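You operate a simulated robot arm through the tools that you are given. There is no shell and no other tool.

You run a simulated robot arm. Do the job below in one go: nothing can be reset, and whatever is moved stays where it is left.

Task
Glue the patch on the narrow board, lay the cream sleeve on it and set the big weight on top.
Fine: work on the strap plate; put the dauber back. Set down upright: glue dauber, big steel weight. A coat counts when it lies all over at full strength: go over it till it gets no stronger.

The check looks at the end state, three seconds after you hand in, the way a careful person would. Anything else that was tipped, shoved, dropped, spilled or broken makes it a failure.

Robot
A 7-joint arm with a two-finger parallel gripper, fixed in place. Base frame: the origin is at the foot of the arm, x ahead of it, y to its left, z up; the work surface is at about z = 0.74. Units: m, degrees, N and s.
Its first joint turns from -149.0 to 149.0 degrees. Payload 3.43 kg.
The TCP is the grasp point between the finger pads, 0.03 m short of the fingertips. In the tool frame z runs along the fingers and y along their closing line. Largest opening 0.094 m; finger width 0.028, thickness 0.01; the body of the gripper, 0.05 by 0.096 m, starts 0.055 m behind the TCP.
Orientation is that of the tool frame in the base frame, as a unit quaternion [w, x, y, z]. With the fingers straight down and closing along the base's y, the tool's x points along the base's -x, its y along +y and its z along -z.

Tools
- The arm moves only by the tool step_arm. Its arguments are lists of equal length, an entry for each row: "offset": the shift along the base's x, y, z in m, a list of three; "rotation": the turn, a rotation vector about the base's x, y, z in degrees, a list of three. In form: {"offset": [[tx, ty, tz], ...], "rotation": [[wx, wy, wz], ...]}. A call has 1 to 20 rows; each row shifts and turns the commanded pose from where the row before left it. "hand" is the finger opening in m, from 0 to 0.094, set as the call begins (left out, the last holds). Each row takes 0.2 s and may step no farther than 0.05 m and 8.6 degrees from the row before; otherwise, or with a gripper value out of range, the whole call is refused. Where a pose cannot be reached the arm comes as near as it can. A force on the tool above 40 N (or 10 N above the force at the start of the call, whichever is more), or a blocked arm, ends the call early, and 0.2 s more pass. Each finger travels about 0.045 m/s and halts on what it meets, pressing with about 31 N; the grip force reading is that of the motor and also rises with nothing between the fingers. The clock runs only during rows and for 0.2 s after the last one: add rows that do not move to give the fingers time. It gives the time, the measured TCP pose, the force on the tool (base axes), the opening and the grip force at its end, in the units of the frame above (readings bear some noise), with the torque about the TCP (base axes, N m) and any sound that the robot's microphone picked up.
- Cameras (640 x 400 px; columns grow to the right, rows downward): "scene" is fixed at [0.4004, 0.649, 1.4927]; the picture's right is [-0.95, -0.30, 0.00], its down [-0.15, 0.48, -0.86] and it looks along [0.26, -0.82, -0.50] (base axes); focal length 341 px, centre (320, 200). "wrist" rides on the gripper at [0.076, 0.014, -0.103] in the tool frame; the picture's right is [-0.18, 0.98, 0.00], its down [-0.75, -0.14, -0.64] and it looks along [-0.63, -0.12, 0.77] (tool axes); focal length 243 px, centre (320, 200). There is no depth. A picture from a camera that has moved, and an enlarged one, comes with that camera's place and axes in the base frame and with its lens.
- capture(camera): a new picture of that camera. No time passes.
- inspect(camera, box): a new picture of the part [left, top, right, bottom] of that camera's present view, enlarged. No time passes.
- hand_in(): hands the job in; it is judged then, once.

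Nothing tells you positions but the pictures and the camera data. Unless the task says otherwise, let go and move clear before handing in.

The tools are called after "Call:" as a command line: name --argument value ..., lists and objects as JSON in quotes. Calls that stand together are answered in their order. step_arm: Moves the arm, as the interface text tells. Its arguments: {"type":"object","properties":{"offset":{"type":"array"},"rotation":{"type":"array"},"hand":{"type":"number"}},"required":["offset","rotation"]} The other tools are called the same way: capture (camera) takes a picture; inspect (camera, box) takes an enlarged picture of a part of a camera's view; hand_in () hands the job in.

At the start:

```text
t: 0.0
eef_pos: [0.6932, -0.3852, 1.0867]
ee_rot: [0.001, -0.001, 1.0, -0.002]
ft_force: [-0.5, 0.1, -0.4]
ft_torque: [0.0, -0.02, 0.02]
gripper_width: 0.0941
grip_force: 0.0
```

scene: 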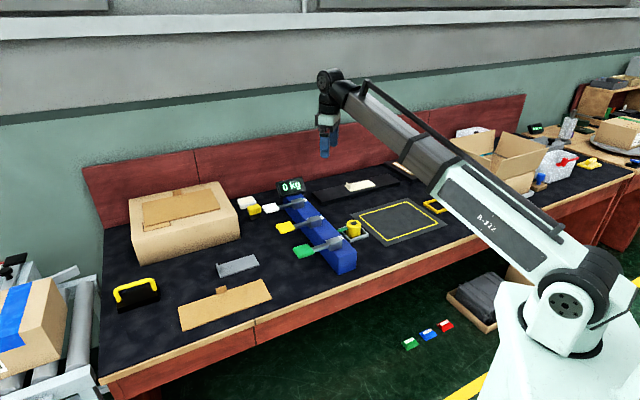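
wrist: 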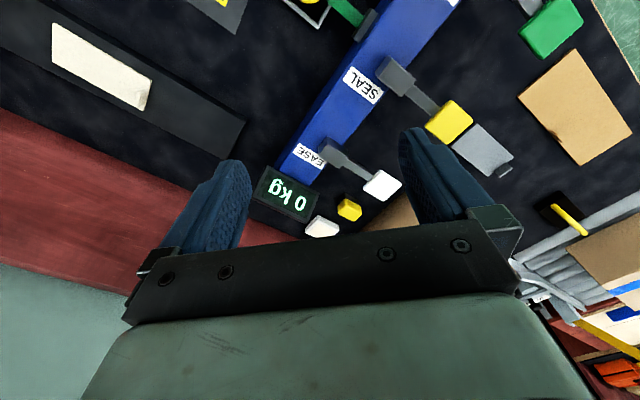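

I see a bench with a blue rack of paddles (SEAL, EASE labels...), a scale reading 0 kg, a yellow-outlined mat, boards and a few loose items. I'll look closer before moving anything.

Call:
inspect --camera "scene" --box '[220, 160, 380, 280]'

Call:
inspect --camera "scene" --box '[320, 150, 480, 260]'

Call:
inspect --camera "scene" --box '[90, 170, 290, 350]'

Call:
inspect --camera "scene" --box '[440, 90, 640, 220]'

Call:
inspect --camera "wrist" --box '[0, 0, 320, 250]'

Call:
inspect --camera "wrist" --box '[320, 0, 640, 250]'

```text
3.33 times, centred on (300, 220) of scene
camera zoom: at [0.4004, 0.649, 1.4927], right [-0.95, -0.3, 0.0], down [-0.15, 0.48, -0.86], along [0.26, -0.82, -0.5], focal length 1138 px, centre (387, 133)
```

zoom: 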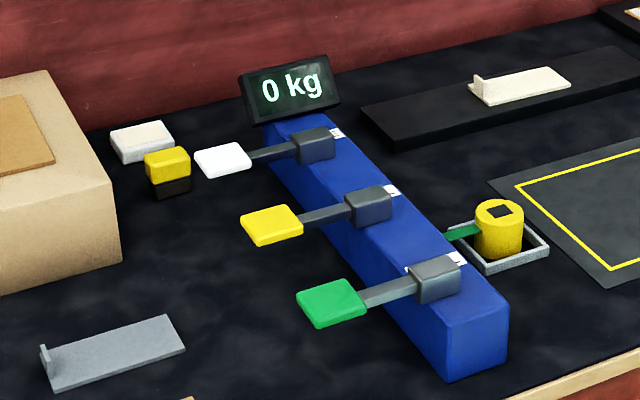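

```text
3.64 times, centred on (400, 205) of scene
camera zoom: at [0.4004, 0.649, 1.4927], right [-0.95, -0.3, 0.0], down [-0.15, 0.48, -0.86], along [0.26, -0.82, -0.5], focal length 1242 px, centre (29, 182)
```

zoom: 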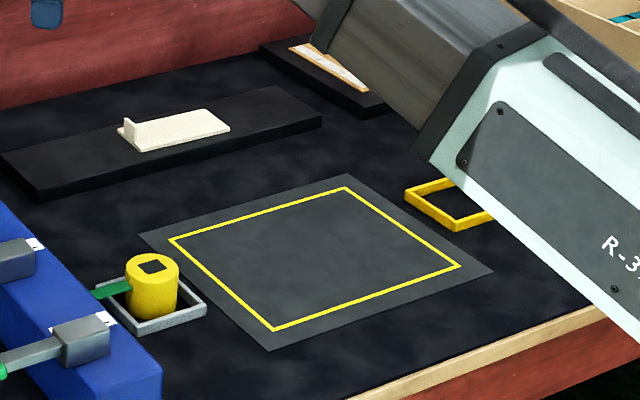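

```text
2.22 times, centred on (190, 260) of scene
camera zoom: at [0.4004, 0.649, 1.4927], right [-0.95, -0.3, 0.0], down [-0.15, 0.48, -0.86], along [0.26, -0.82, -0.5], focal length 759 px, centre (609, 67)
```

zoom: 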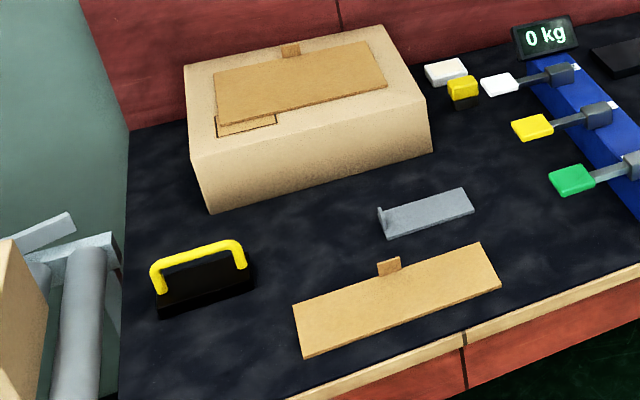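

```text
3.08 times, centred on (540, 155) of scene
camera zoom: at [0.4004, 0.649, 1.4927], right [-0.95, -0.3, 0.0], down [-0.15, 0.48, -0.86], along [0.26, -0.82, -0.5], focal length 1051 px, centre (-357, 338)
```

zoom: 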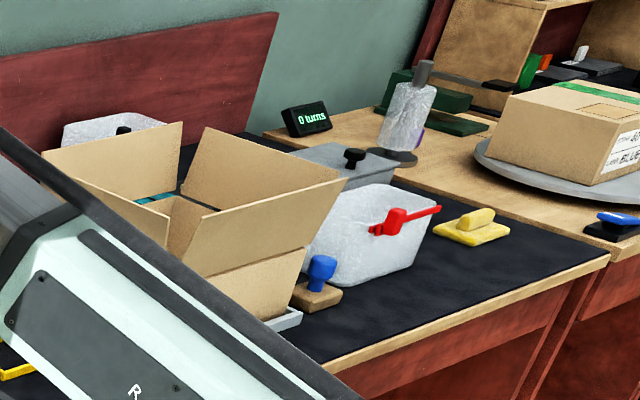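

```text
1.60 times, centred on (160, 125) of wrist
camera zoom: at [0.6176, -0.3706, 1.1883], right [0.18, 0.98, 0.0], down [0.75, -0.14, 0.64], along [0.63, -0.12, -0.77], focal length 388 px, centre (576, 320)
```

zoom: 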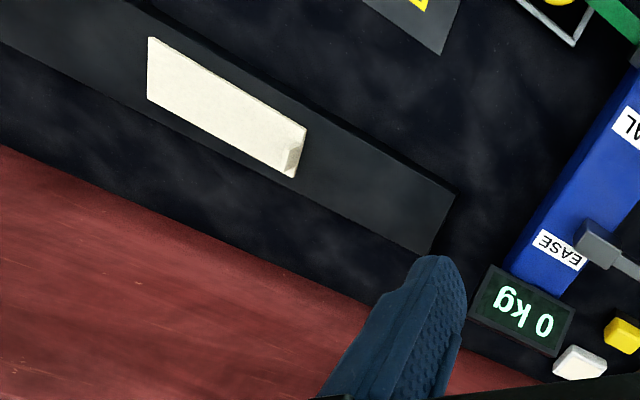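

```text
1.60 times, centred on (480, 125) of wrist
camera zoom: at [0.6176, -0.3706, 1.1883], right [0.18, 0.98, 0.0], down [0.75, -0.14, 0.64], along [0.63, -0.12, -0.77], focal length 388 px, centre (64, 320)
```

zoom: 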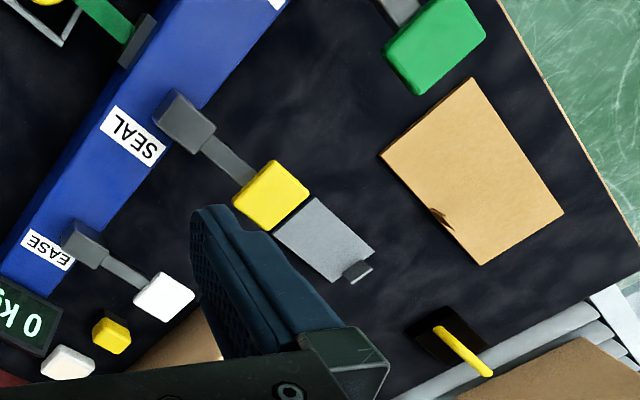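

The blue dispenser rack, the framed mat and the long dark board with a cream L-shaped piece sit ahead of the arm. The right side is hidden by the arm, so I'll raise the arm and swing it for a better view.

Call:
step_arm --offset '[[-0.037, -0.021, 0.008], [-0.037, -0.021, 0.008], [-0.037, -0.021, 0.008], [-0.037, -0.021, 0.008], [-0.037, -0.021, 0.008], [-0.037, -0.021, 0.008], [-0.037, -0.021, 0.008], [-0.037, -0.021, 0.008]]' --rotation '[[0, 0, -5.625], [0, 0, -5.625], [0, 0, -5.625], [0, 0, -5.625], [0, 0, -5.625], [0, 0, -5.625], [0, 0, -5.625], [0, 0, -5.625]]'

```text
t: 0.9
eef_pos: [0.5725, -0.4547, 1.112]
ee_rot: [0.003, 0.159, 0.987, -0.004]
ft_force: [5.1, 1.1, -6.1]
ft_torque: [-0.47, 0.2, -0.35]
gripper_width: 0.094
grip_force: 0.1
stopped in row 4: the force on the tool passed its limit at 52 N (the readings are from after the stop); the commanded pose is now the measured one
```

The move stopped partway with a force spike, so I'll check whether anything was touched.

Call:
capture --camera "scene"

Call:
capture --camera "wrist"

```text
taken
```

scene: 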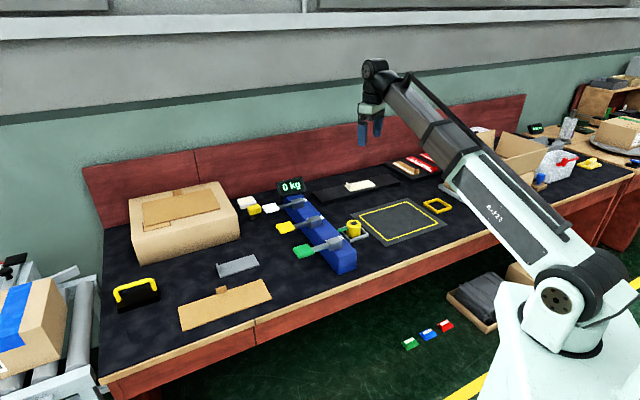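

```text
taken
camera wrist: at [0.5039, -0.4166, 1.2134], right [0.48, 0.88, -0.01], down [0.67, -0.36, 0.65], along [0.57, -0.32, -0.76], focal length 243 px, centre (320, 200)
```

wrist: 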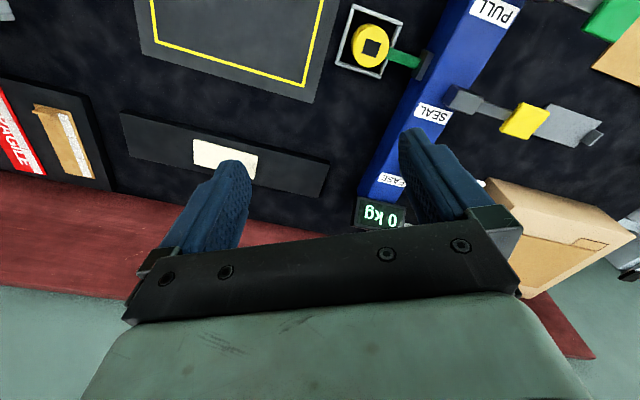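

Nothing was touched: it was an inertial spike from moving too fast. I'll go slower and look over the right half of the bench next.

Call:
step_arm --offset '[[-0.01, -0.005, 0.002], [-0.018, -0.01, 0.003], [-0.02, -0.011, 0.003], [-0.02, -0.011, 0.003], [-0.02, -0.011, 0.003], [-0.02, -0.011, 0.003], [-0.02, -0.011, 0.003], [-0.02, -0.011, 0.003], [-0.02, -0.011, 0.003], [-0.02, -0.011, 0.003], [-0.02, -0.011, 0.003], [-0.02, -0.011, 0.003], [-0.02, -0.011, 0.003], [-0.02, -0.011, 0.003], [-0.018, -0.01, 0.002], [-0.01, -0.005, 0]]' --rotation '[[0, 0, -1], [0, 0, -2], [0, 0, -3], [0, 0, -3], [0, 0, -3], [0, 0, -3], [0, 0, -3], [0, 0, -3], [0, 0, -3], [0, 0, -3], [0, 0, -3], [0, 0, -3], [0, 0, -3], [0, 0, -3], [0, 0, -2], [0, 0, -1]]'

Call:
capture --camera "wrist"

Call:
capture --camera "scene"

```text
t: 1.5
eef_pos: [0.5518, -0.4667, 1.1157]
ee_rot: [0.006, 0.175, 0.985, -0.008]
ft_force: [5.8, -4.6, -12.7]
ft_torque: [-0.07, -0.14, -0.01]
gripper_width: 0.094
grip_force: 0.0
stopped in row 2: the force on the tool passed its limit at 47 N (the readings are from after the stop); the commanded pose is now the measured one
```

```text
taken
camera wrist: at [0.4853, -0.4253, 1.216], right [0.51, 0.86, -0.01], down [0.65, -0.38, 0.65], along [0.56, -0.34, -0.76], focal length 243 px, centre (320, 200)
```

wrist: 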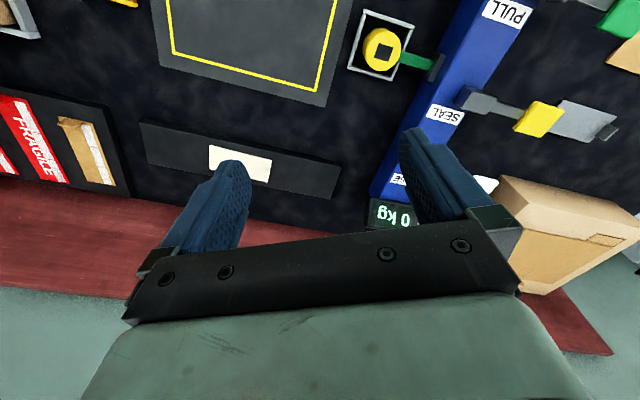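

```text
taken
```

scene: 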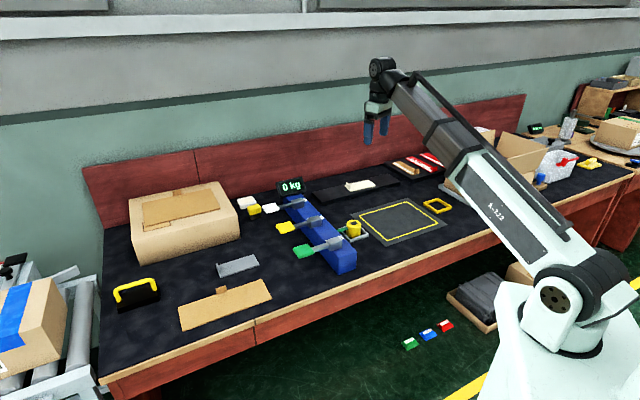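

No contact is visible, so I'll let the arm settle and read the force at rest.

Call:
step_arm --offset '[[0, 0, 0], [0, 0, 0], [0, 0, 0], [0, 0, 0]]' --rotation '[[0, 0, 0], [0, 0, 0], [0, 0, 0], [0, 0, 0]]'

```text
t: 2.5
eef_pos: [0.5515, -0.4666, 1.115]
ee_rot: [0.005, 0.175, 0.985, -0.007]
ft_force: [7.7, -7.6, -23.5]
ft_torque: [-0.26, -0.48, 0.08]
gripper_width: 0.094
grip_force: 0.1
```

A steady force of about 25 N remains on the tool, so I'll look closely at what it may be pressing against.

Call:
inspect --camera "scene" --box '[330, 40, 470, 160]'

Call:
inspect --camera "wrist" --box '[80, 120, 560, 400]'

```text
3.33 times, centred on (400, 100) of scene
camera zoom: at [0.4004, 0.649, 1.4927], right [-0.95, -0.3, 0.0], down [-0.15, 0.48, -0.86], along [0.26, -0.82, -0.5], focal length 1138 px, centre (53, 533)
```

zoom: 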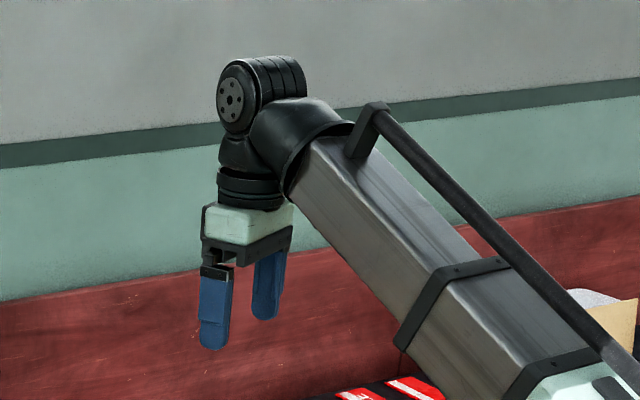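

```text
1.33 times, centred on (320, 260) of wrist
camera zoom: at [0.4851, -0.4253, 1.2161], right [0.51, 0.86, -0.01], down [0.65, -0.38, 0.65], along [0.56, -0.34, -0.76], focal length 324 px, centre (320, 120)
```

zoom: 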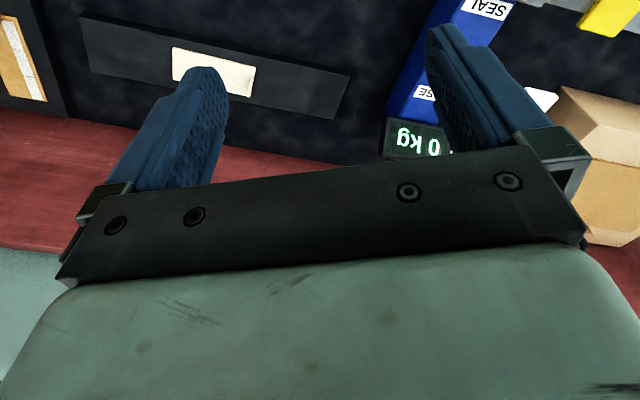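

The gripper body is pressing against the forearm because the arm is folded too tightly at this height. I'll move outward and down to free it.

Call:
step_arm --offset '[[0.015, -0.013, -0.01], [0.015, -0.013, -0.015], [0.015, -0.013, -0.015], [0.015, -0.013, -0.015], [0, 0, 0], [0, 0, 0]]' --rotation '[[0, 0, 0], [0, 0, 0], [0, 0, 0], [0, 0, 0], [0, 0, 0], [0, 0, 0]]'

```text
t: 3.9
eef_pos: [0.6131, -0.5205, 1.0603]
ee_rot: [0.004, 0.175, 0.985, -0.006]
ft_force: [0.6, -0.6, 0.8]
ft_torque: [0.0, -0.03, 0.02]
gripper_width: 0.094
grip_force: 0.1
```

Free now. I'll sweep along an arc to the right at this radius and height to view the rest of the bench.

Call:
step_arm --offset '[[-0.0233, -0.0263, 0], [-0.0244, -0.0252, 0], [-0.0254, -0.0241, 0], [-0.0265, -0.023, 0], [-0.0275, -0.0218, 0], [-0.0284, -0.0206, 0], [-0.0293, -0.0193, 0], [-0.03, -0.0181, 0], [-0.0309, -0.0167, 0], [0, 0, 0]]' --rotation '[[0, 0, -4], [0, 0, -4], [0, 0, -4], [0, 0, -4], [0, 0, -4], [0, 0, -4], [0, 0, -4], [0, 0, -4], [0, 0, -4], [0, 0, 0]]'

Call:
capture --camera "wrist"

Call:
capture --camera "scene"

```text
t: 6.1
eef_pos: [0.3652, -0.7145, 1.0607]
ee_rot: [0.002, 0.471, 0.882, -0.007]
ft_force: [1.5, 0.7, 0.1]
ft_torque: [0.0, -0.01, 0.01]
gripper_width: 0.0938
grip_force: 0.0
```

```text
taken
camera wrist: at [0.3359, -0.6418, 1.1609], right [0.92, 0.39, -0.01], down [0.3, -0.7, 0.65], along [0.25, -0.6, -0.76], focal length 243 px, centre (320, 200)
```

wrist: 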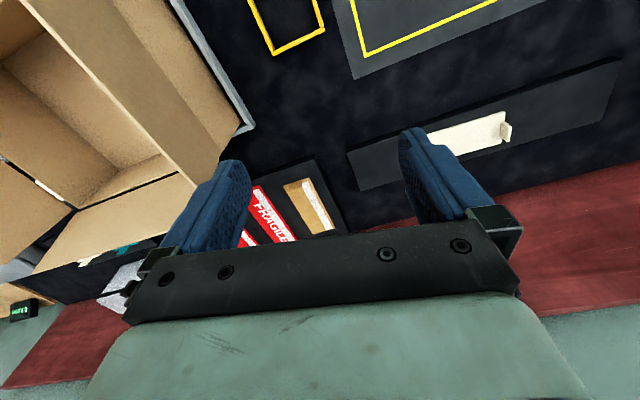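

```text
taken
```

scene: 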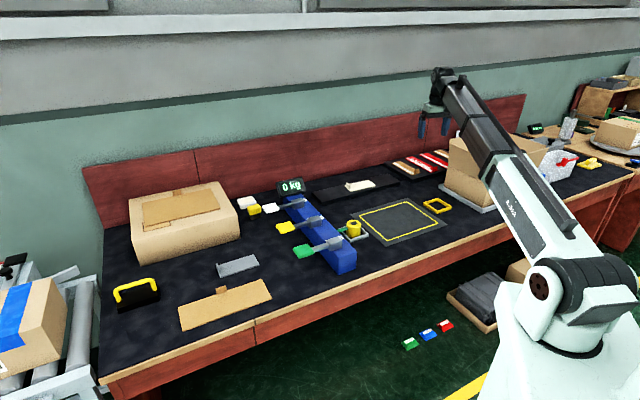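

Call:
inspect --camera "scene" --box '[500, 90, 640, 200]'

Call:
inspect --camera "scene" --box '[330, 140, 470, 250]'

Call:
inspect --camera "scene" --box '[390, 250, 560, 370]'

Call:
inspect --camera "scene" --box '[0, 240, 180, 400]'

```text
3.64 times, centred on (570, 145) of scene
camera zoom: at [0.4004, 0.649, 1.4927], right [-0.95, -0.3, 0.0], down [-0.15, 0.48, -0.86], along [0.26, -0.82, -0.5], focal length 1242 px, centre (-589, 400)
```

zoom: 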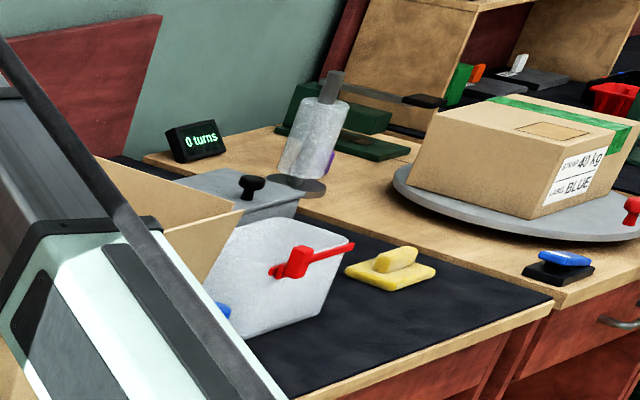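

```text
3.64 times, centred on (400, 195) of scene
camera zoom: at [0.4004, 0.649, 1.4927], right [-0.95, -0.3, 0.0], down [-0.15, 0.48, -0.86], along [0.26, -0.82, -0.5], focal length 1242 px, centre (29, 218)
```

zoom: 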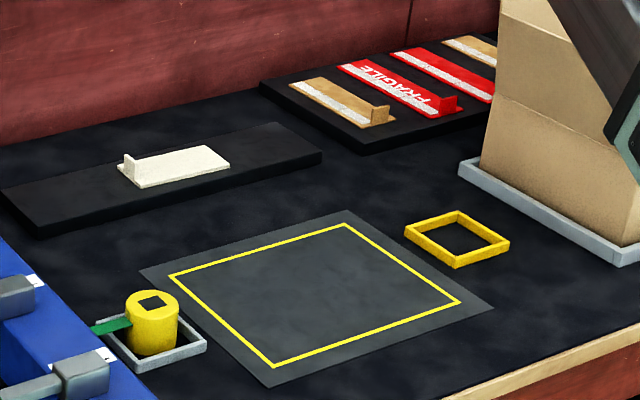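

```text
3.33 times, centred on (475, 310) of scene
camera zoom: at [0.4004, 0.649, 1.4927], right [-0.95, -0.3, 0.0], down [-0.15, 0.48, -0.86], along [0.26, -0.82, -0.5], focal length 1138 px, centre (-197, -167)
```

zoom: 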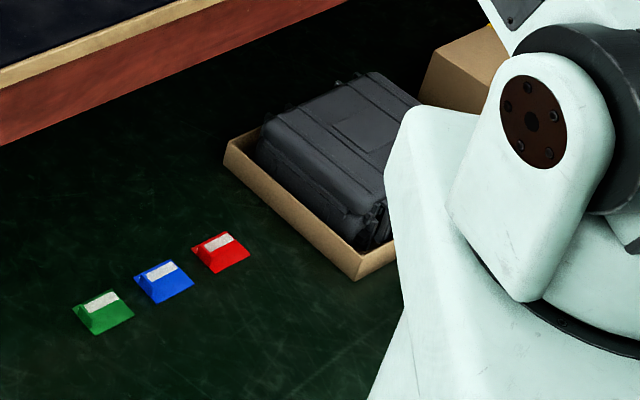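

```text
2.50 times, centred on (90, 320) of scene
camera zoom: at [0.4004, 0.649, 1.4927], right [-0.95, -0.3, 0.0], down [-0.15, 0.48, -0.86], along [0.26, -0.82, -0.5], focal length 854 px, centre (895, -100)
```

zoom: 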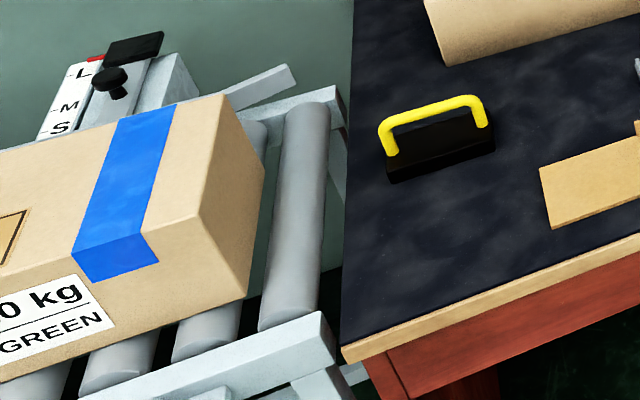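

The enlarged views are re-rendered sharply, so I'll zoom tightly on each candidate object from the scene camera.

Call:
inspect --camera "scene" --box '[330, 210, 378, 245]'

Call:
inspect --camera "scene" --box '[232, 188, 290, 225]'

Call:
inspect --camera "scene" --box '[170, 270, 280, 340]'

Call:
inspect --camera "scene" --box '[320, 165, 410, 215]'

Call:
inspect --camera "scene" --box '[120, 175, 250, 265]'

Call:
inspect --camera "scene" --box '[100, 265, 170, 315]'

Call:
inspect --camera "scene" --box '[205, 245, 275, 285]'

Call:
inspect --camera "scene" --box '[560, 110, 640, 160]'

```text
11.43 times, centred on (354, 228) of scene
camera zoom: at [0.4004, 0.649, 1.4927], right [-0.95, -0.3, 0.0], down [-0.15, 0.48, -0.86], along [0.26, -0.82, -0.5], focal length 3902 px, centre (-69, -114)
```

zoom: 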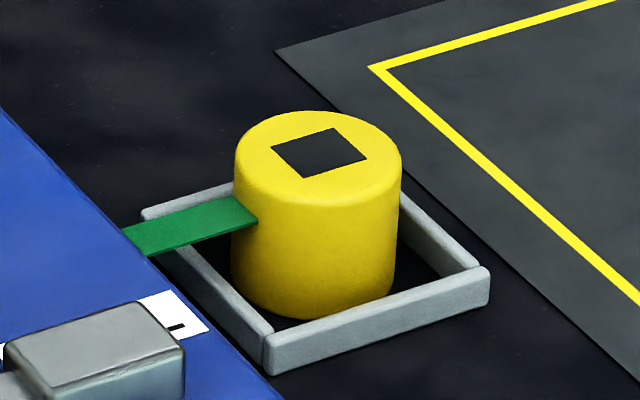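

```text
10.81 times, centred on (261, 206) of scene
camera zoom: at [0.4004, 0.649, 1.4927], right [-0.95, -0.3, 0.0], down [-0.15, 0.48, -0.86], along [0.26, -0.82, -0.5], focal length 3691 px, centre (958, 130)
```

zoom: 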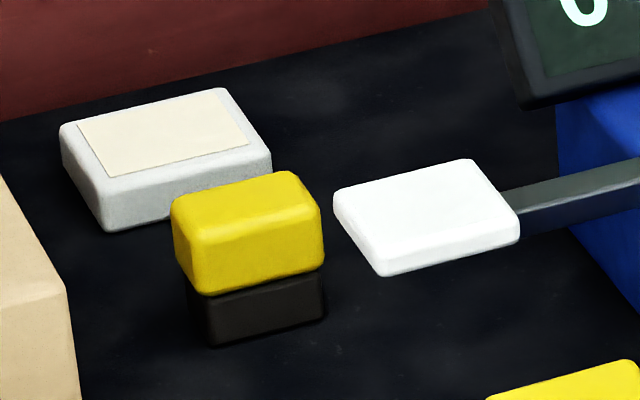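

```text
5.71 times, centred on (225, 305) of scene
camera zoom: at [0.4004, 0.649, 1.4927], right [-0.95, -0.3, 0.0], down [-0.15, 0.48, -0.86], along [0.26, -0.82, -0.5], focal length 1951 px, centre (863, -400)
```

zoom: 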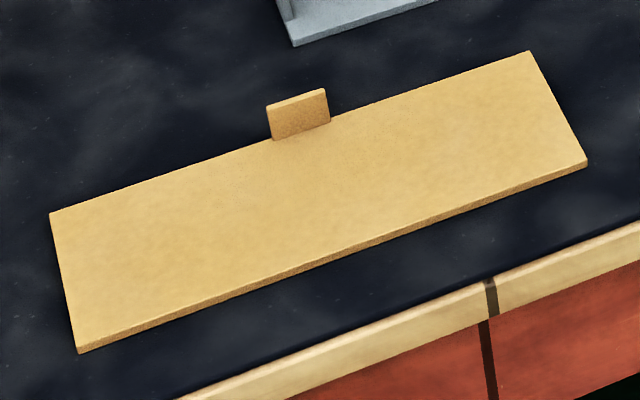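

```text
7.11 times, centred on (365, 190) of scene
camera zoom: at [0.4004, 0.649, 1.4927], right [-0.95, -0.3, 0.0], down [-0.15, 0.48, -0.86], along [0.26, -0.82, -0.5], focal length 2428 px, centre (0, 271)
```

zoom: 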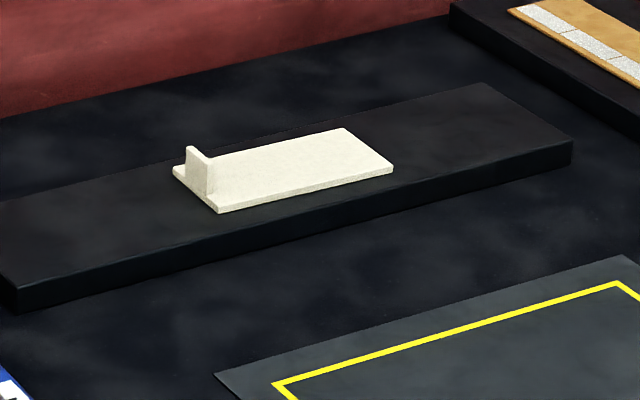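

```text
4.44 times, centred on (185, 220) of scene
camera zoom: at [0.4004, 0.649, 1.4927], right [-0.95, -0.3, 0.0], down [-0.15, 0.48, -0.86], along [0.26, -0.82, -0.5], focal length 1518 px, centre (920, 111)
```

zoom: 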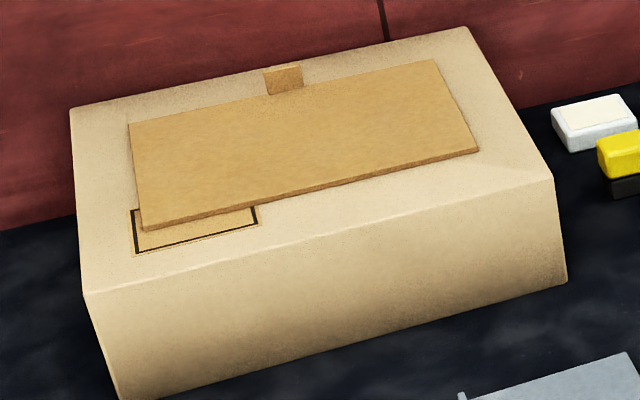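

```text
8.00 times, centred on (135, 290) of scene
camera zoom: at [0.4004, 0.649, 1.4927], right [-0.95, -0.3, 0.0], down [-0.15, 0.48, -0.86], along [0.26, -0.82, -0.5], focal length 2732 px, centre (1800, -520)
```

zoom: 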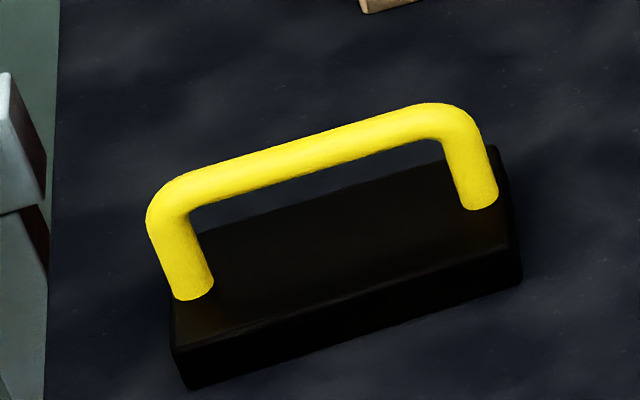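

```text
9.14 times, centred on (240, 265) of scene
camera zoom: at [0.4004, 0.649, 1.4927], right [-0.95, -0.3, 0.0], down [-0.15, 0.48, -0.86], along [0.26, -0.82, -0.5], focal length 3122 px, centre (1051, -394)
```

zoom: 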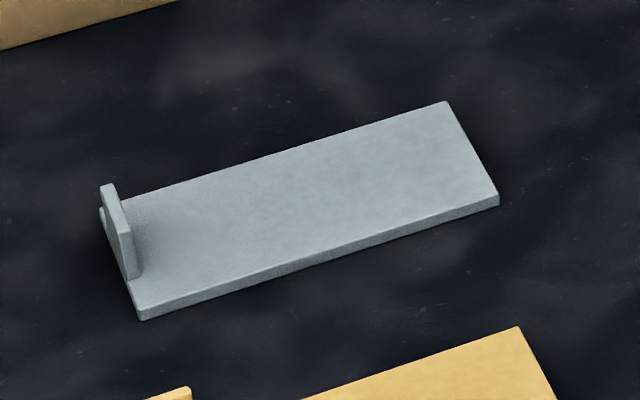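

```text
8.00 times, centred on (600, 135) of scene
camera zoom: at [0.4004, 0.649, 1.4927], right [-0.95, -0.3, 0.0], down [-0.15, 0.48, -0.86], along [0.26, -0.82, -0.5], focal length 2732 px, centre (-1920, 720)
```

zoom: 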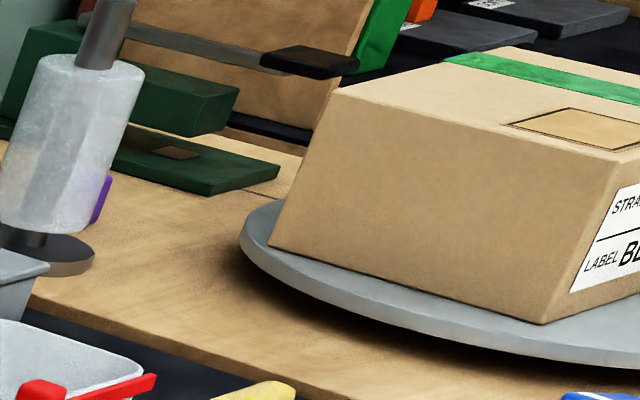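

I still need to find the glue pot, the dauber and any other weights. I'll swing the arm back to the left so the scene camera gets a clear view of the right side, and look down at the left items with the wrist camera.

Call:
step_arm --offset '[[0.0357, 0.0194, 0], [0.0346, 0.0212, 0], [0.0335, 0.0229, 0], [0.0323, 0.0246, 0], [0.031, 0.0262, 0], [0.0297, 0.0277, 0], [0.0282, 0.0292, 0], [0.0267, 0.0306, 0], [0.0251, 0.0319, 0], [0.0235, 0.0331, 0], [0.0218, 0.0343, 0], [0.02, 0.0353, 0], [0.0182, 0.0363, 0], [0.0163, 0.0372, 0], [0.0144, 0.0379, 0], [0.0125, 0.0386, 0], [0.0105, 0.0392, 0], [0.0085, 0.0397, 0], [0.0065, 0.0401, 0], [0, 0, 0]]' --rotation '[[0, 0, 3], [0, 0, 3], [0, 0, 3], [0, 0, 3], [0, 0, 3], [0, 0, 3], [0, 0, 3], [0, 0, 3], [0, 0, 3], [0, 0, 3], [0, 0, 3], [0, 0, 3], [0, 0, 3], [0, 0, 3], [0, 0, 3], [0, 0, 3], [0, 0, 3], [0, 0, 3], [0, 0, 3], [0, 0, 0]]'

Call:
capture --camera "wrist"

Call:
capture --camera "scene"

Call:
inspect --camera "scene" --box '[500, 120, 620, 200]'

Call:
inspect --camera "scene" --box '[440, 120, 560, 200]'

Call:
inspect --camera "scene" --box '[560, 60, 640, 120]'

```text
t: 10.3
eef_pos: [0.7926, -0.1087, 1.0604]
ee_rot: [0.006, -0.008, 1.0, -0.006]
ft_force: [-0.8, 0.7, 0.3]
ft_torque: [-0.01, -0.01, -0.01]
gripper_width: 0.0939
grip_force: 0.0
```

```text
taken
camera wrist: at [0.7168, -0.0936, 1.1611], right [0.17, 0.99, -0.01], down [0.75, -0.12, 0.65], along [0.64, -0.12, -0.76], focal length 243 px, centre (320, 200)
```

wrist: 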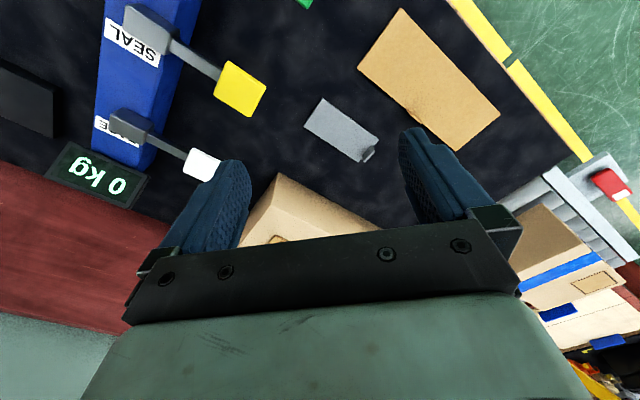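

```text
taken
```

scene: 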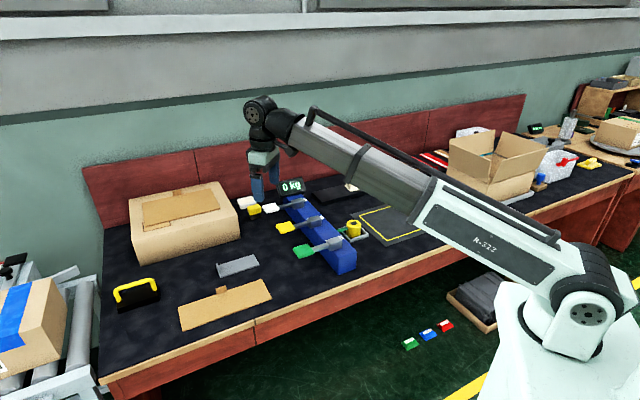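

```text
5.00 times, centred on (560, 160) of scene
camera zoom: at [0.4004, 0.649, 1.4927], right [-0.95, -0.3, 0.0], down [-0.15, 0.48, -0.86], along [0.26, -0.82, -0.5], focal length 1707 px, centre (-880, 400)
```

zoom: 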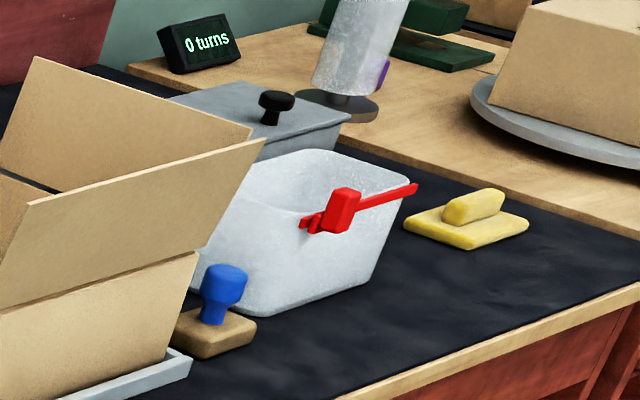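

```text
5.00 times, centred on (500, 160) of scene
camera zoom: at [0.4004, 0.649, 1.4927], right [-0.95, -0.3, 0.0], down [-0.15, 0.48, -0.86], along [0.26, -0.82, -0.5], focal length 1707 px, centre (-580, 400)
```

zoom: 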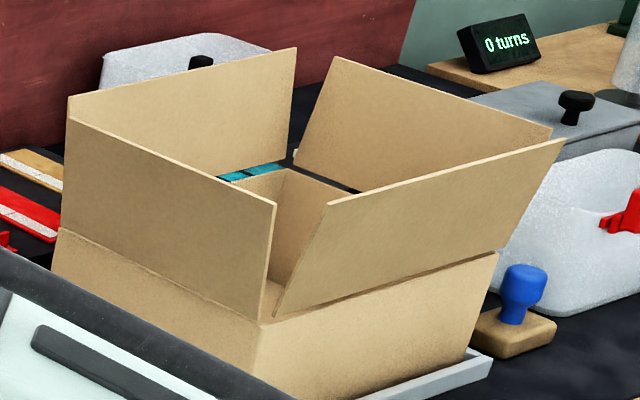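

```text
6.67 times, centred on (600, 90) of scene
camera zoom: at [0.4004, 0.649, 1.4927], right [-0.95, -0.3, 0.0], down [-0.15, 0.48, -0.86], along [0.26, -0.82, -0.5], focal length 2276 px, centre (-1547, 933)
```

zoom: 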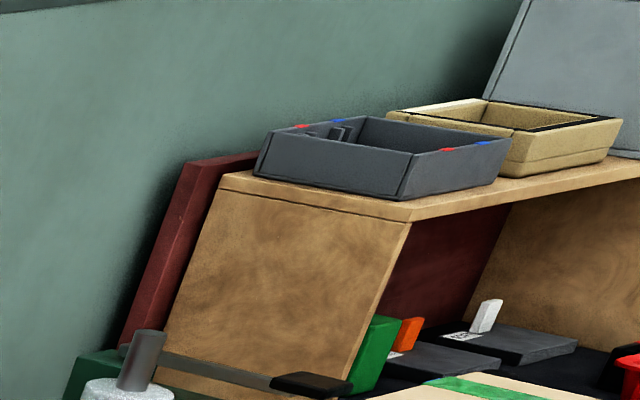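

The dauber and the weight aren't clearly within reach on this bench yet, so I'll turn the wrist to survey the area to the left of the robot.

Call:
step_arm --offset '[[0, 0, 0], [0, 0, 0], [0, 0, 0], [0, 0, 0], [0, 0, 0], [0, 0, 0], [0, 0, 0], [0, 0, 0], [0, 0, 0], [0, 0, 0], [0, 0, 0], [0, 0, 0], [0, 0, 0], [0, 0, 0], [0, 0, 0]]' --rotation '[[0, 0, 3], [0, 0, 5], [0, 0, 6], [0, 0, 6], [0, 0, 6], [0, 0, 6], [0, 0, 6], [0, 0, 6], [0, 0, 6], [0, 0, 6], [0, 0, 6], [0, 0, 6], [0, 0, 6], [0, 0, 6], [0, 0, 0]]'

Call:
capture --camera "wrist"

```text
t: 13.5
eef_pos: [0.7961, -0.1077, 1.0601]
ee_rot: [0.008, -0.649, 0.761, 0.0]
ft_force: [0.4, 0.4, 0.2]
ft_torque: [-0.01, 0.02, -0.01]
gripper_width: 0.0942
grip_force: 0.1
```

```text
taken
camera wrist: at [0.7687, -0.1823, 1.1611], right [-0.94, 0.34, -0.01], down [0.25, 0.72, 0.65], along [0.22, 0.61, -0.76], focal length 243 px, centre (320, 200)
```

wrist: 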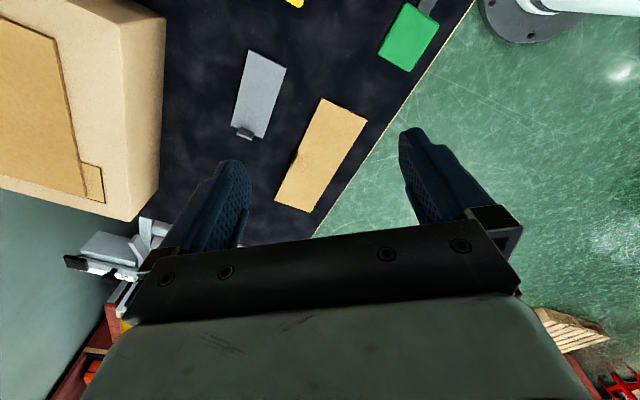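

The left side is only floor and a conveyor. I'll swing back to the right, higher and farther out, to look at what stands around and behind the open box.

Call:
step_arm --offset '[[-0.0065, -0.0401, 0], [-0.0085, -0.0397, 0], [-0.0105, -0.0392, 0], [-0.0125, -0.0386, 0], [-0.0144, -0.0379, 0], [-0.0163, -0.0372, 0], [-0.0182, -0.0363, 0], [-0.02, -0.0353, 0], [-0.0218, -0.0343, 0], [-0.0235, -0.0331, 0], [-0.0251, -0.0319, 0], [-0.0267, -0.0306, 0], [-0.0282, -0.0292, 0], [-0.0297, -0.0277, 0], [-0.031, -0.0262, 0], [-0.0323, -0.0246, 0], [0, 0, 0]]' --rotation '[[0, 0, -3], [0, 0, -6], [0, 0, -7], [0, 0, -7], [0, 0, -7], [0, 0, -7], [0, 0, -7], [0, 0, -7], [0, 0, -7], [0, 0, -7], [0, 0, -7], [0, 0, -7], [0, 0, -7], [0, 0, -7], [0, 0, -7], [0, 0, -6], [0, 0, 0]]'

Call:
capture --camera "wrist"

```text
t: 17.1
eef_pos: [0.4688, -0.6505, 1.0597]
ee_rot: [0.005, 0.219, 0.976, -0.007]
ft_force: [0.3, 0.0, -0.1]
ft_torque: [0.01, 0.01, 0.0]
gripper_width: 0.0941
grip_force: 0.1
```

```text
taken
camera wrist: at [0.4072, -0.6041, 1.1611], right [0.59, 0.81, -0.01], down [0.62, -0.44, 0.65], along [0.53, -0.39, -0.76], focal length 243 px, centre (320, 200)
```

wrist: 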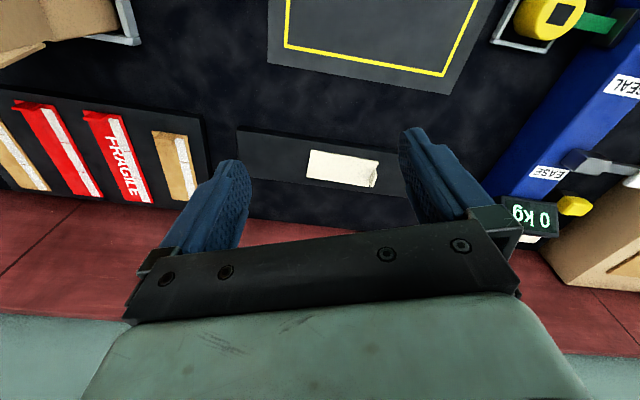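

Call:
step_arm --offset '[[-0.005, -0.004, 0.005], [-0.008, -0.006, 0.008], [-0.01, -0.008, 0.01], [-0.01, -0.008, 0.01], [-0.01, -0.008, 0.01], [-0.01, -0.008, 0.01], [-0.005, -0.004, 0.005], [0, 0, 0], [0, 0, 0], [0, 0, 0], [0, 0, 0], [0, 0, 0], [0, 0, 0], [0, 0, 0], [0, 0, 0], [0, 0, 0]]' --rotation '[[0, 0, -4], [0, 0, -7], [0, 0, -7], [0, 0, -7], [0, 0, -7], [0, 0, -7], [0, 0, -7], [0, 0, -7], [0, 0, -7], [0, 0, -7], [-5, 0, 0], [-5, 0, 0], [-5, 0, 0], [-5, 0, 0], [-5, 0, 0], [0, 0, 0]]'

Call:
capture --camera "wrist"

```text
t: 20.5
eef_pos: [0.4119, -0.6952, 1.1174]
ee_rot: [0.157, 0.703, 0.676, -0.159]
ft_force: [-0.7, 0.2, 0.2]
ft_torque: [-0.03, 0.04, -0.01]
gripper_width: 0.0939
grip_force: 0.2
```

```text
taken
camera wrist: at [0.431, -0.5827, 1.1773], right [0.98, -0.2, 0.09], down [-0.16, -0.39, 0.9], along [-0.15, -0.9, -0.42], focal length 243 px, centre (320, 200)
```

wrist: 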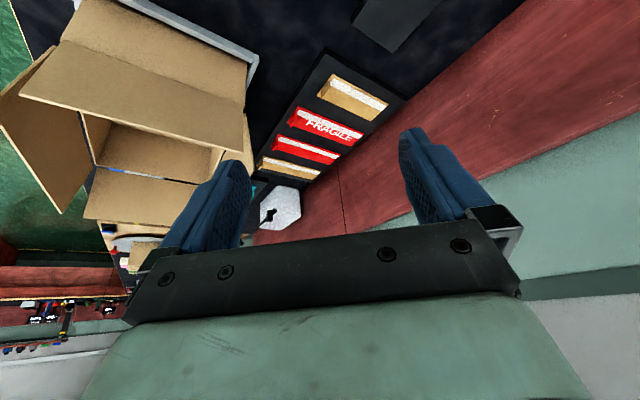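

Call:
inspect --camera "wrist" --box '[80, 130, 330, 290]'

Call:
inspect --camera "wrist" --box '[250, 30, 420, 210]'

Call:
inspect --camera "wrist" --box '[0, 220, 160, 370]'

Call:
step_arm --offset '[[0, 0, 0], [0, 0, 0], [0, 0, 0], [0, 0, 0], [0, 0, 0], [0, 0, 0], [0, 0, 0]]' --rotation '[[0, 0, -4], [0, 0, -7], [0, 0, -7], [0, 0, -7], [0, 0, -7], [0, 0, -4], [0, 0, 0]]'

Call:
capture --camera "wrist"

```text
2.50 times, centred on (205, 210) of wrist
camera zoom: at [0.431, -0.5827, 1.1773], right [0.98, -0.2, 0.09], down [-0.16, -0.39, 0.9], along [-0.15, -0.9, -0.42], focal length 606 px, centre (608, 175)
```

zoom: 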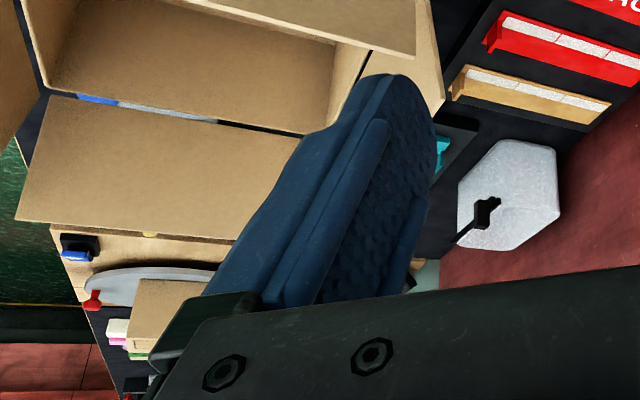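

```text
2.22 times, centred on (335, 120) of wrist
camera zoom: at [0.431, -0.5827, 1.1773], right [0.98, -0.2, 0.09], down [-0.16, -0.39, 0.9], along [-0.15, -0.9, -0.42], focal length 539 px, centre (287, 378)
```

zoom: 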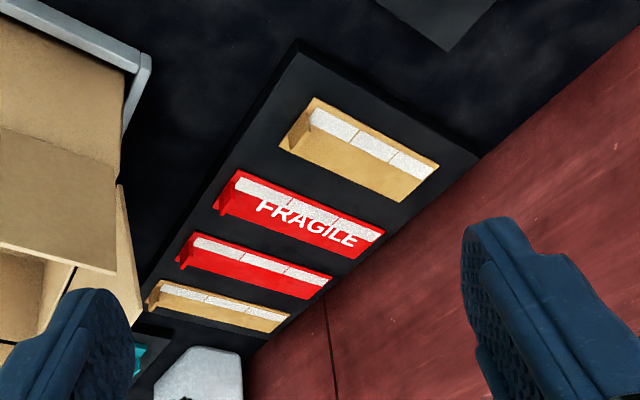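

```text
2.67 times, centred on (80, 295) of wrist
camera zoom: at [0.431, -0.5827, 1.1773], right [0.98, -0.2, 0.09], down [-0.16, -0.39, 0.9], along [-0.15, -0.9, -0.42], focal length 647 px, centre (960, -53)
```

zoom: 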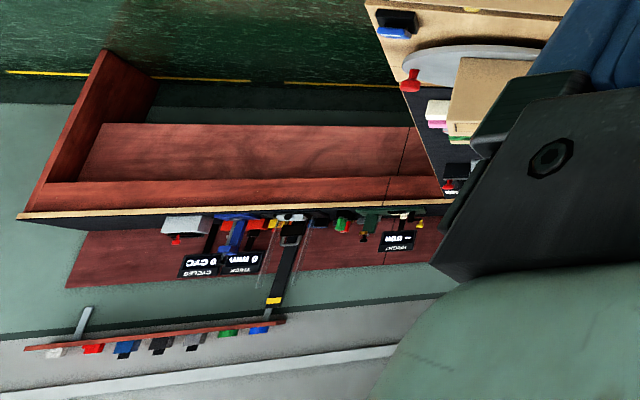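

```text
t: 22.1
eef_pos: [0.411, -0.6956, 1.1177]
ee_rot: [0.1, 0.878, 0.424, -0.197]
ft_force: [-0.1, -0.4, -0.5]
ft_torque: [0.02, 0.02, -0.03]
gripper_width: 0.0939
grip_force: 0.0
```

```text
taken
camera wrist: at [0.4933, -0.6154, 1.1771], right [0.67, -0.74, 0.09], down [-0.36, -0.22, 0.9], along [-0.65, -0.64, -0.42], focal length 243 px, centre (320, 200)
```

wrist: 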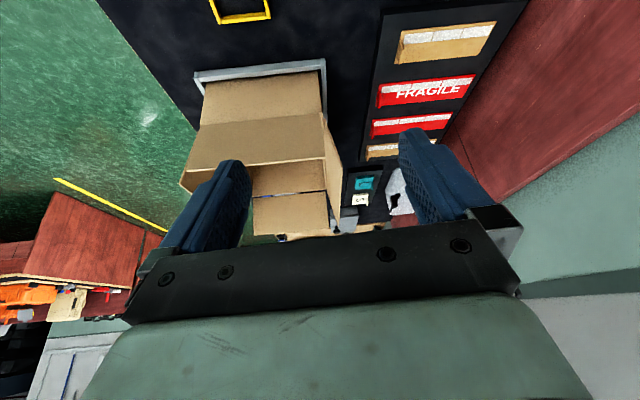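

Call:
inspect --camera "wrist" --box '[330, 150, 430, 215]'

Call:
inspect --camera "wrist" --box '[0, 180, 200, 350]'

Call:
inspect --camera "wrist" --box '[240, 200, 400, 260]'

```text
6.15 times, centred on (380, 182) of wrist
camera zoom: at [0.4933, -0.6154, 1.1771], right [0.67, -0.74, 0.09], down [-0.36, -0.22, 0.9], along [-0.65, -0.64, -0.42], focal length 1493 px, centre (-49, 308)
```

zoom: 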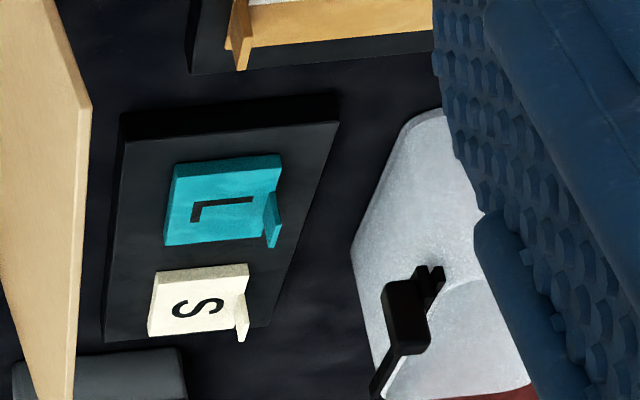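

```text
2.35 times, centred on (100, 265) of wrist
camera zoom: at [0.4933, -0.6154, 1.1771], right [0.67, -0.74, 0.09], down [-0.36, -0.22, 0.9], along [-0.65, -0.64, -0.42], focal length 571 px, centre (838, 47)
```

zoom: 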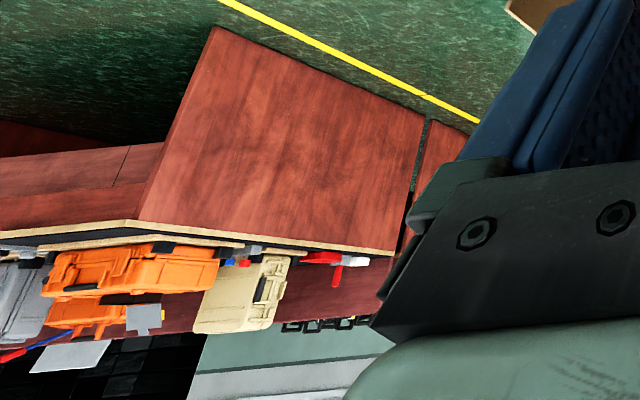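

```text
4.00 times, centred on (320, 230) of wrist
camera zoom: at [0.4933, -0.6154, 1.1771], right [0.67, -0.74, 0.09], down [-0.36, -0.22, 0.9], along [-0.65, -0.64, -0.42], focal length 970 px, centre (320, 80)
```

zoom: 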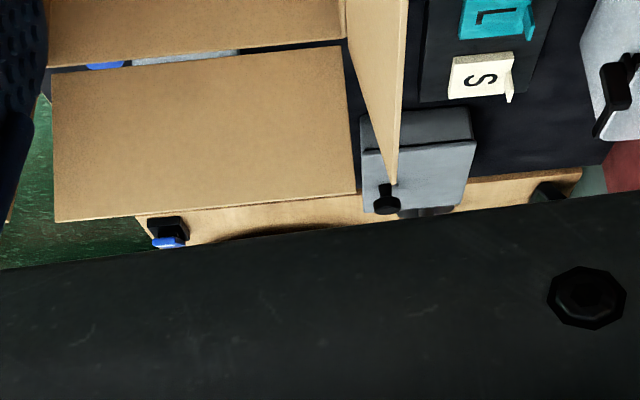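

The bench also holds size tags, labels and scoop bins, and a blue-knobbed wooden block near the box. I'll also survey the area to the left and behind the robot so I don't miss a glue station.

Call:
step_arm --offset '[[0.0358, 0.0225, 0], [0.0346, 0.0243, 0], [0.0333, 0.0261, 0], [0.0319, 0.0278, 0], [0.0304, 0.0294, 0], [0.0288, 0.031, 0], [0.0271, 0.0325, 0], [0.0254, 0.0338, 0], [0.0236, 0.0351, 0], [0.0217, 0.0363, 0], [0.0198, 0.0374, 0], [0.0178, 0.0384, 0], [0.0158, 0.0392, 0], [0.0137, 0.04, 0], [0.0116, 0.0407, 0], [0.0094, 0.0412, 0], [0.0073, 0.0417, 0], [0.0051, 0.042, 0], [0.0029, 0.0422, 0], [0, 0, 0]]' --rotation '[[0, 0, 4], [0, 0, 6], [0, 0, 6], [0, 0, 6], [0, 0, 6], [0, 0, 6], [0, 0, 6], [0, 0, 6], [0, 0, 6], [0, 0, 6], [0, 0, 6], [0, 0, 6], [0, 0, 6], [0, 0, 6], [0, 0, 6], [0, 0, 6], [0, 0, 6], [0, 0, 6], [0, 0, 6], [0, 0, 0]]'

Call:
capture --camera "wrist"

```text
t: 26.3
eef_pos: [0.8078, -0.0329, 1.1185]
ee_rot: [0.221, 0.137, 0.965, -0.027]
ft_force: [-0.6, -0.8, -0.2]
ft_torque: [0.02, 0.0, 0.01]
gripper_width: 0.0942
grip_force: 0.1
```

```text
taken
camera wrist: at [0.7044, 0.0122, 1.1777], right [0.43, 0.9, 0.09], down [0.34, -0.25, 0.9], along [0.83, -0.36, -0.42], focal length 243 px, centre (320, 200)
```

wrist: 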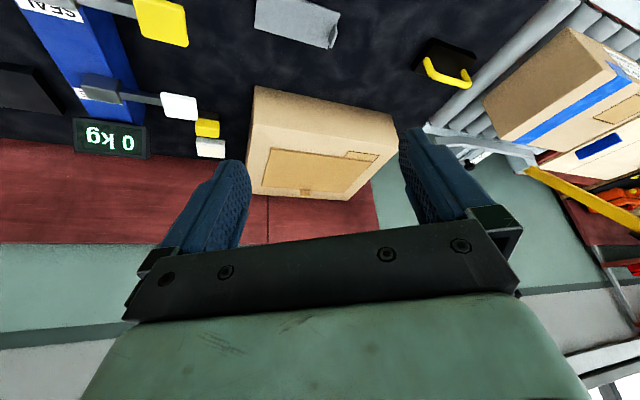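

Call:
step_arm --offset '[[0.0006, 0.0423, 0], [-0.0016, 0.0423, 0], [-0.0038, 0.0421, 0], [-0.006, 0.0419, 0], [-0.0082, 0.0415, 0], [-0.0104, 0.041, 0], [-0.0125, 0.0404, 0], [-0.0146, 0.0397, 0], [-0.0167, 0.0389, 0], [-0.0187, 0.038, 0], [-0.0206, 0.0369, 0], [-0.0225, 0.0358, 0], [0, 0, 0]]' --rotation '[[0, 0, 5], [0, 0, 7], [0, 0, 7], [0, 0, 7], [0, 0, 7], [0, 0, 7], [0, 0, 7], [0, 0, 7], [0, 0, 7], [0, 0, 7], [0, 0, 7], [0, 0, 7], [0, 0, 0]]'

Call:
capture --camera "wrist"

Call:
capture --camera "scene"

```text
t: 29.1
eef_pos: [0.6737, 0.4476, 1.1198]
ee_rot: [0.184, -0.53, 0.819, 0.123]
ft_force: [-0.2, -0.4, -0.3]
ft_torque: [-0.02, -0.03, -0.01]
gripper_width: 0.0938
grip_force: 0.2
```

```text
taken
camera wrist: at [0.6157, 0.3504, 1.1788], right [-0.83, 0.55, 0.09], down [0.3, 0.31, 0.9], along [0.47, 0.77, -0.42], focal length 243 px, centre (320, 200)
```

wrist: 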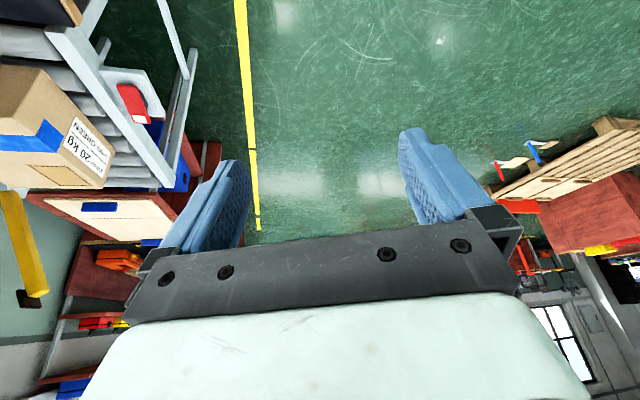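

```text
taken
```

scene: 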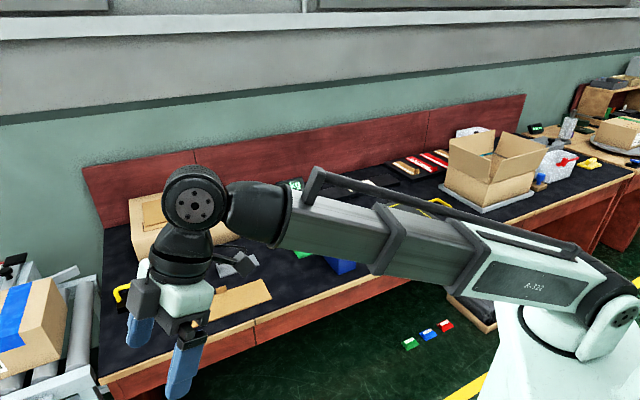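

Call:
step_arm --offset '[[0, 0, 0], [0, 0, 0], [0, 0, 0], [0, 0, 0], [0, 0, 0], [0, 0, 0], [0, 0, 0], [0, 0, 0], [0, 0, 0]]' --rotation '[[0, 0, 4], [0, 0, 7], [0, 0, 7], [0, 0, 7], [0, 0, 7], [0, 0, 7], [0, 0, 7], [0, 0, 7], [0, 0, 0]]'

Call:
capture --camera "wrist"

```text
t: 31.1
eef_pos: [0.6729, 0.4451, 1.1171]
ee_rot: [-0.11, 0.839, -0.497, -0.192]
ft_force: [0.3, -0.5, -0.2]
ft_torque: [0.0, -0.01, 0.04]
gripper_width: 0.0941
grip_force: 0.1
```

```text
taken
camera wrist: at [0.7158, 0.3412, 1.177], right [-0.94, -0.33, 0.09], down [-0.07, 0.42, 0.9], along [-0.33, 0.84, -0.42], focal length 243 px, centre (320, 200)
```

wrist: 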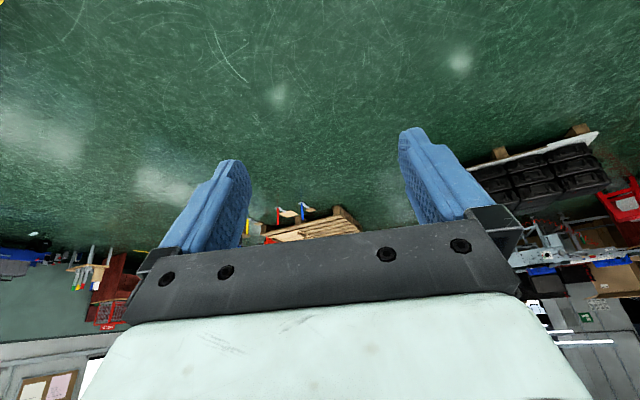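

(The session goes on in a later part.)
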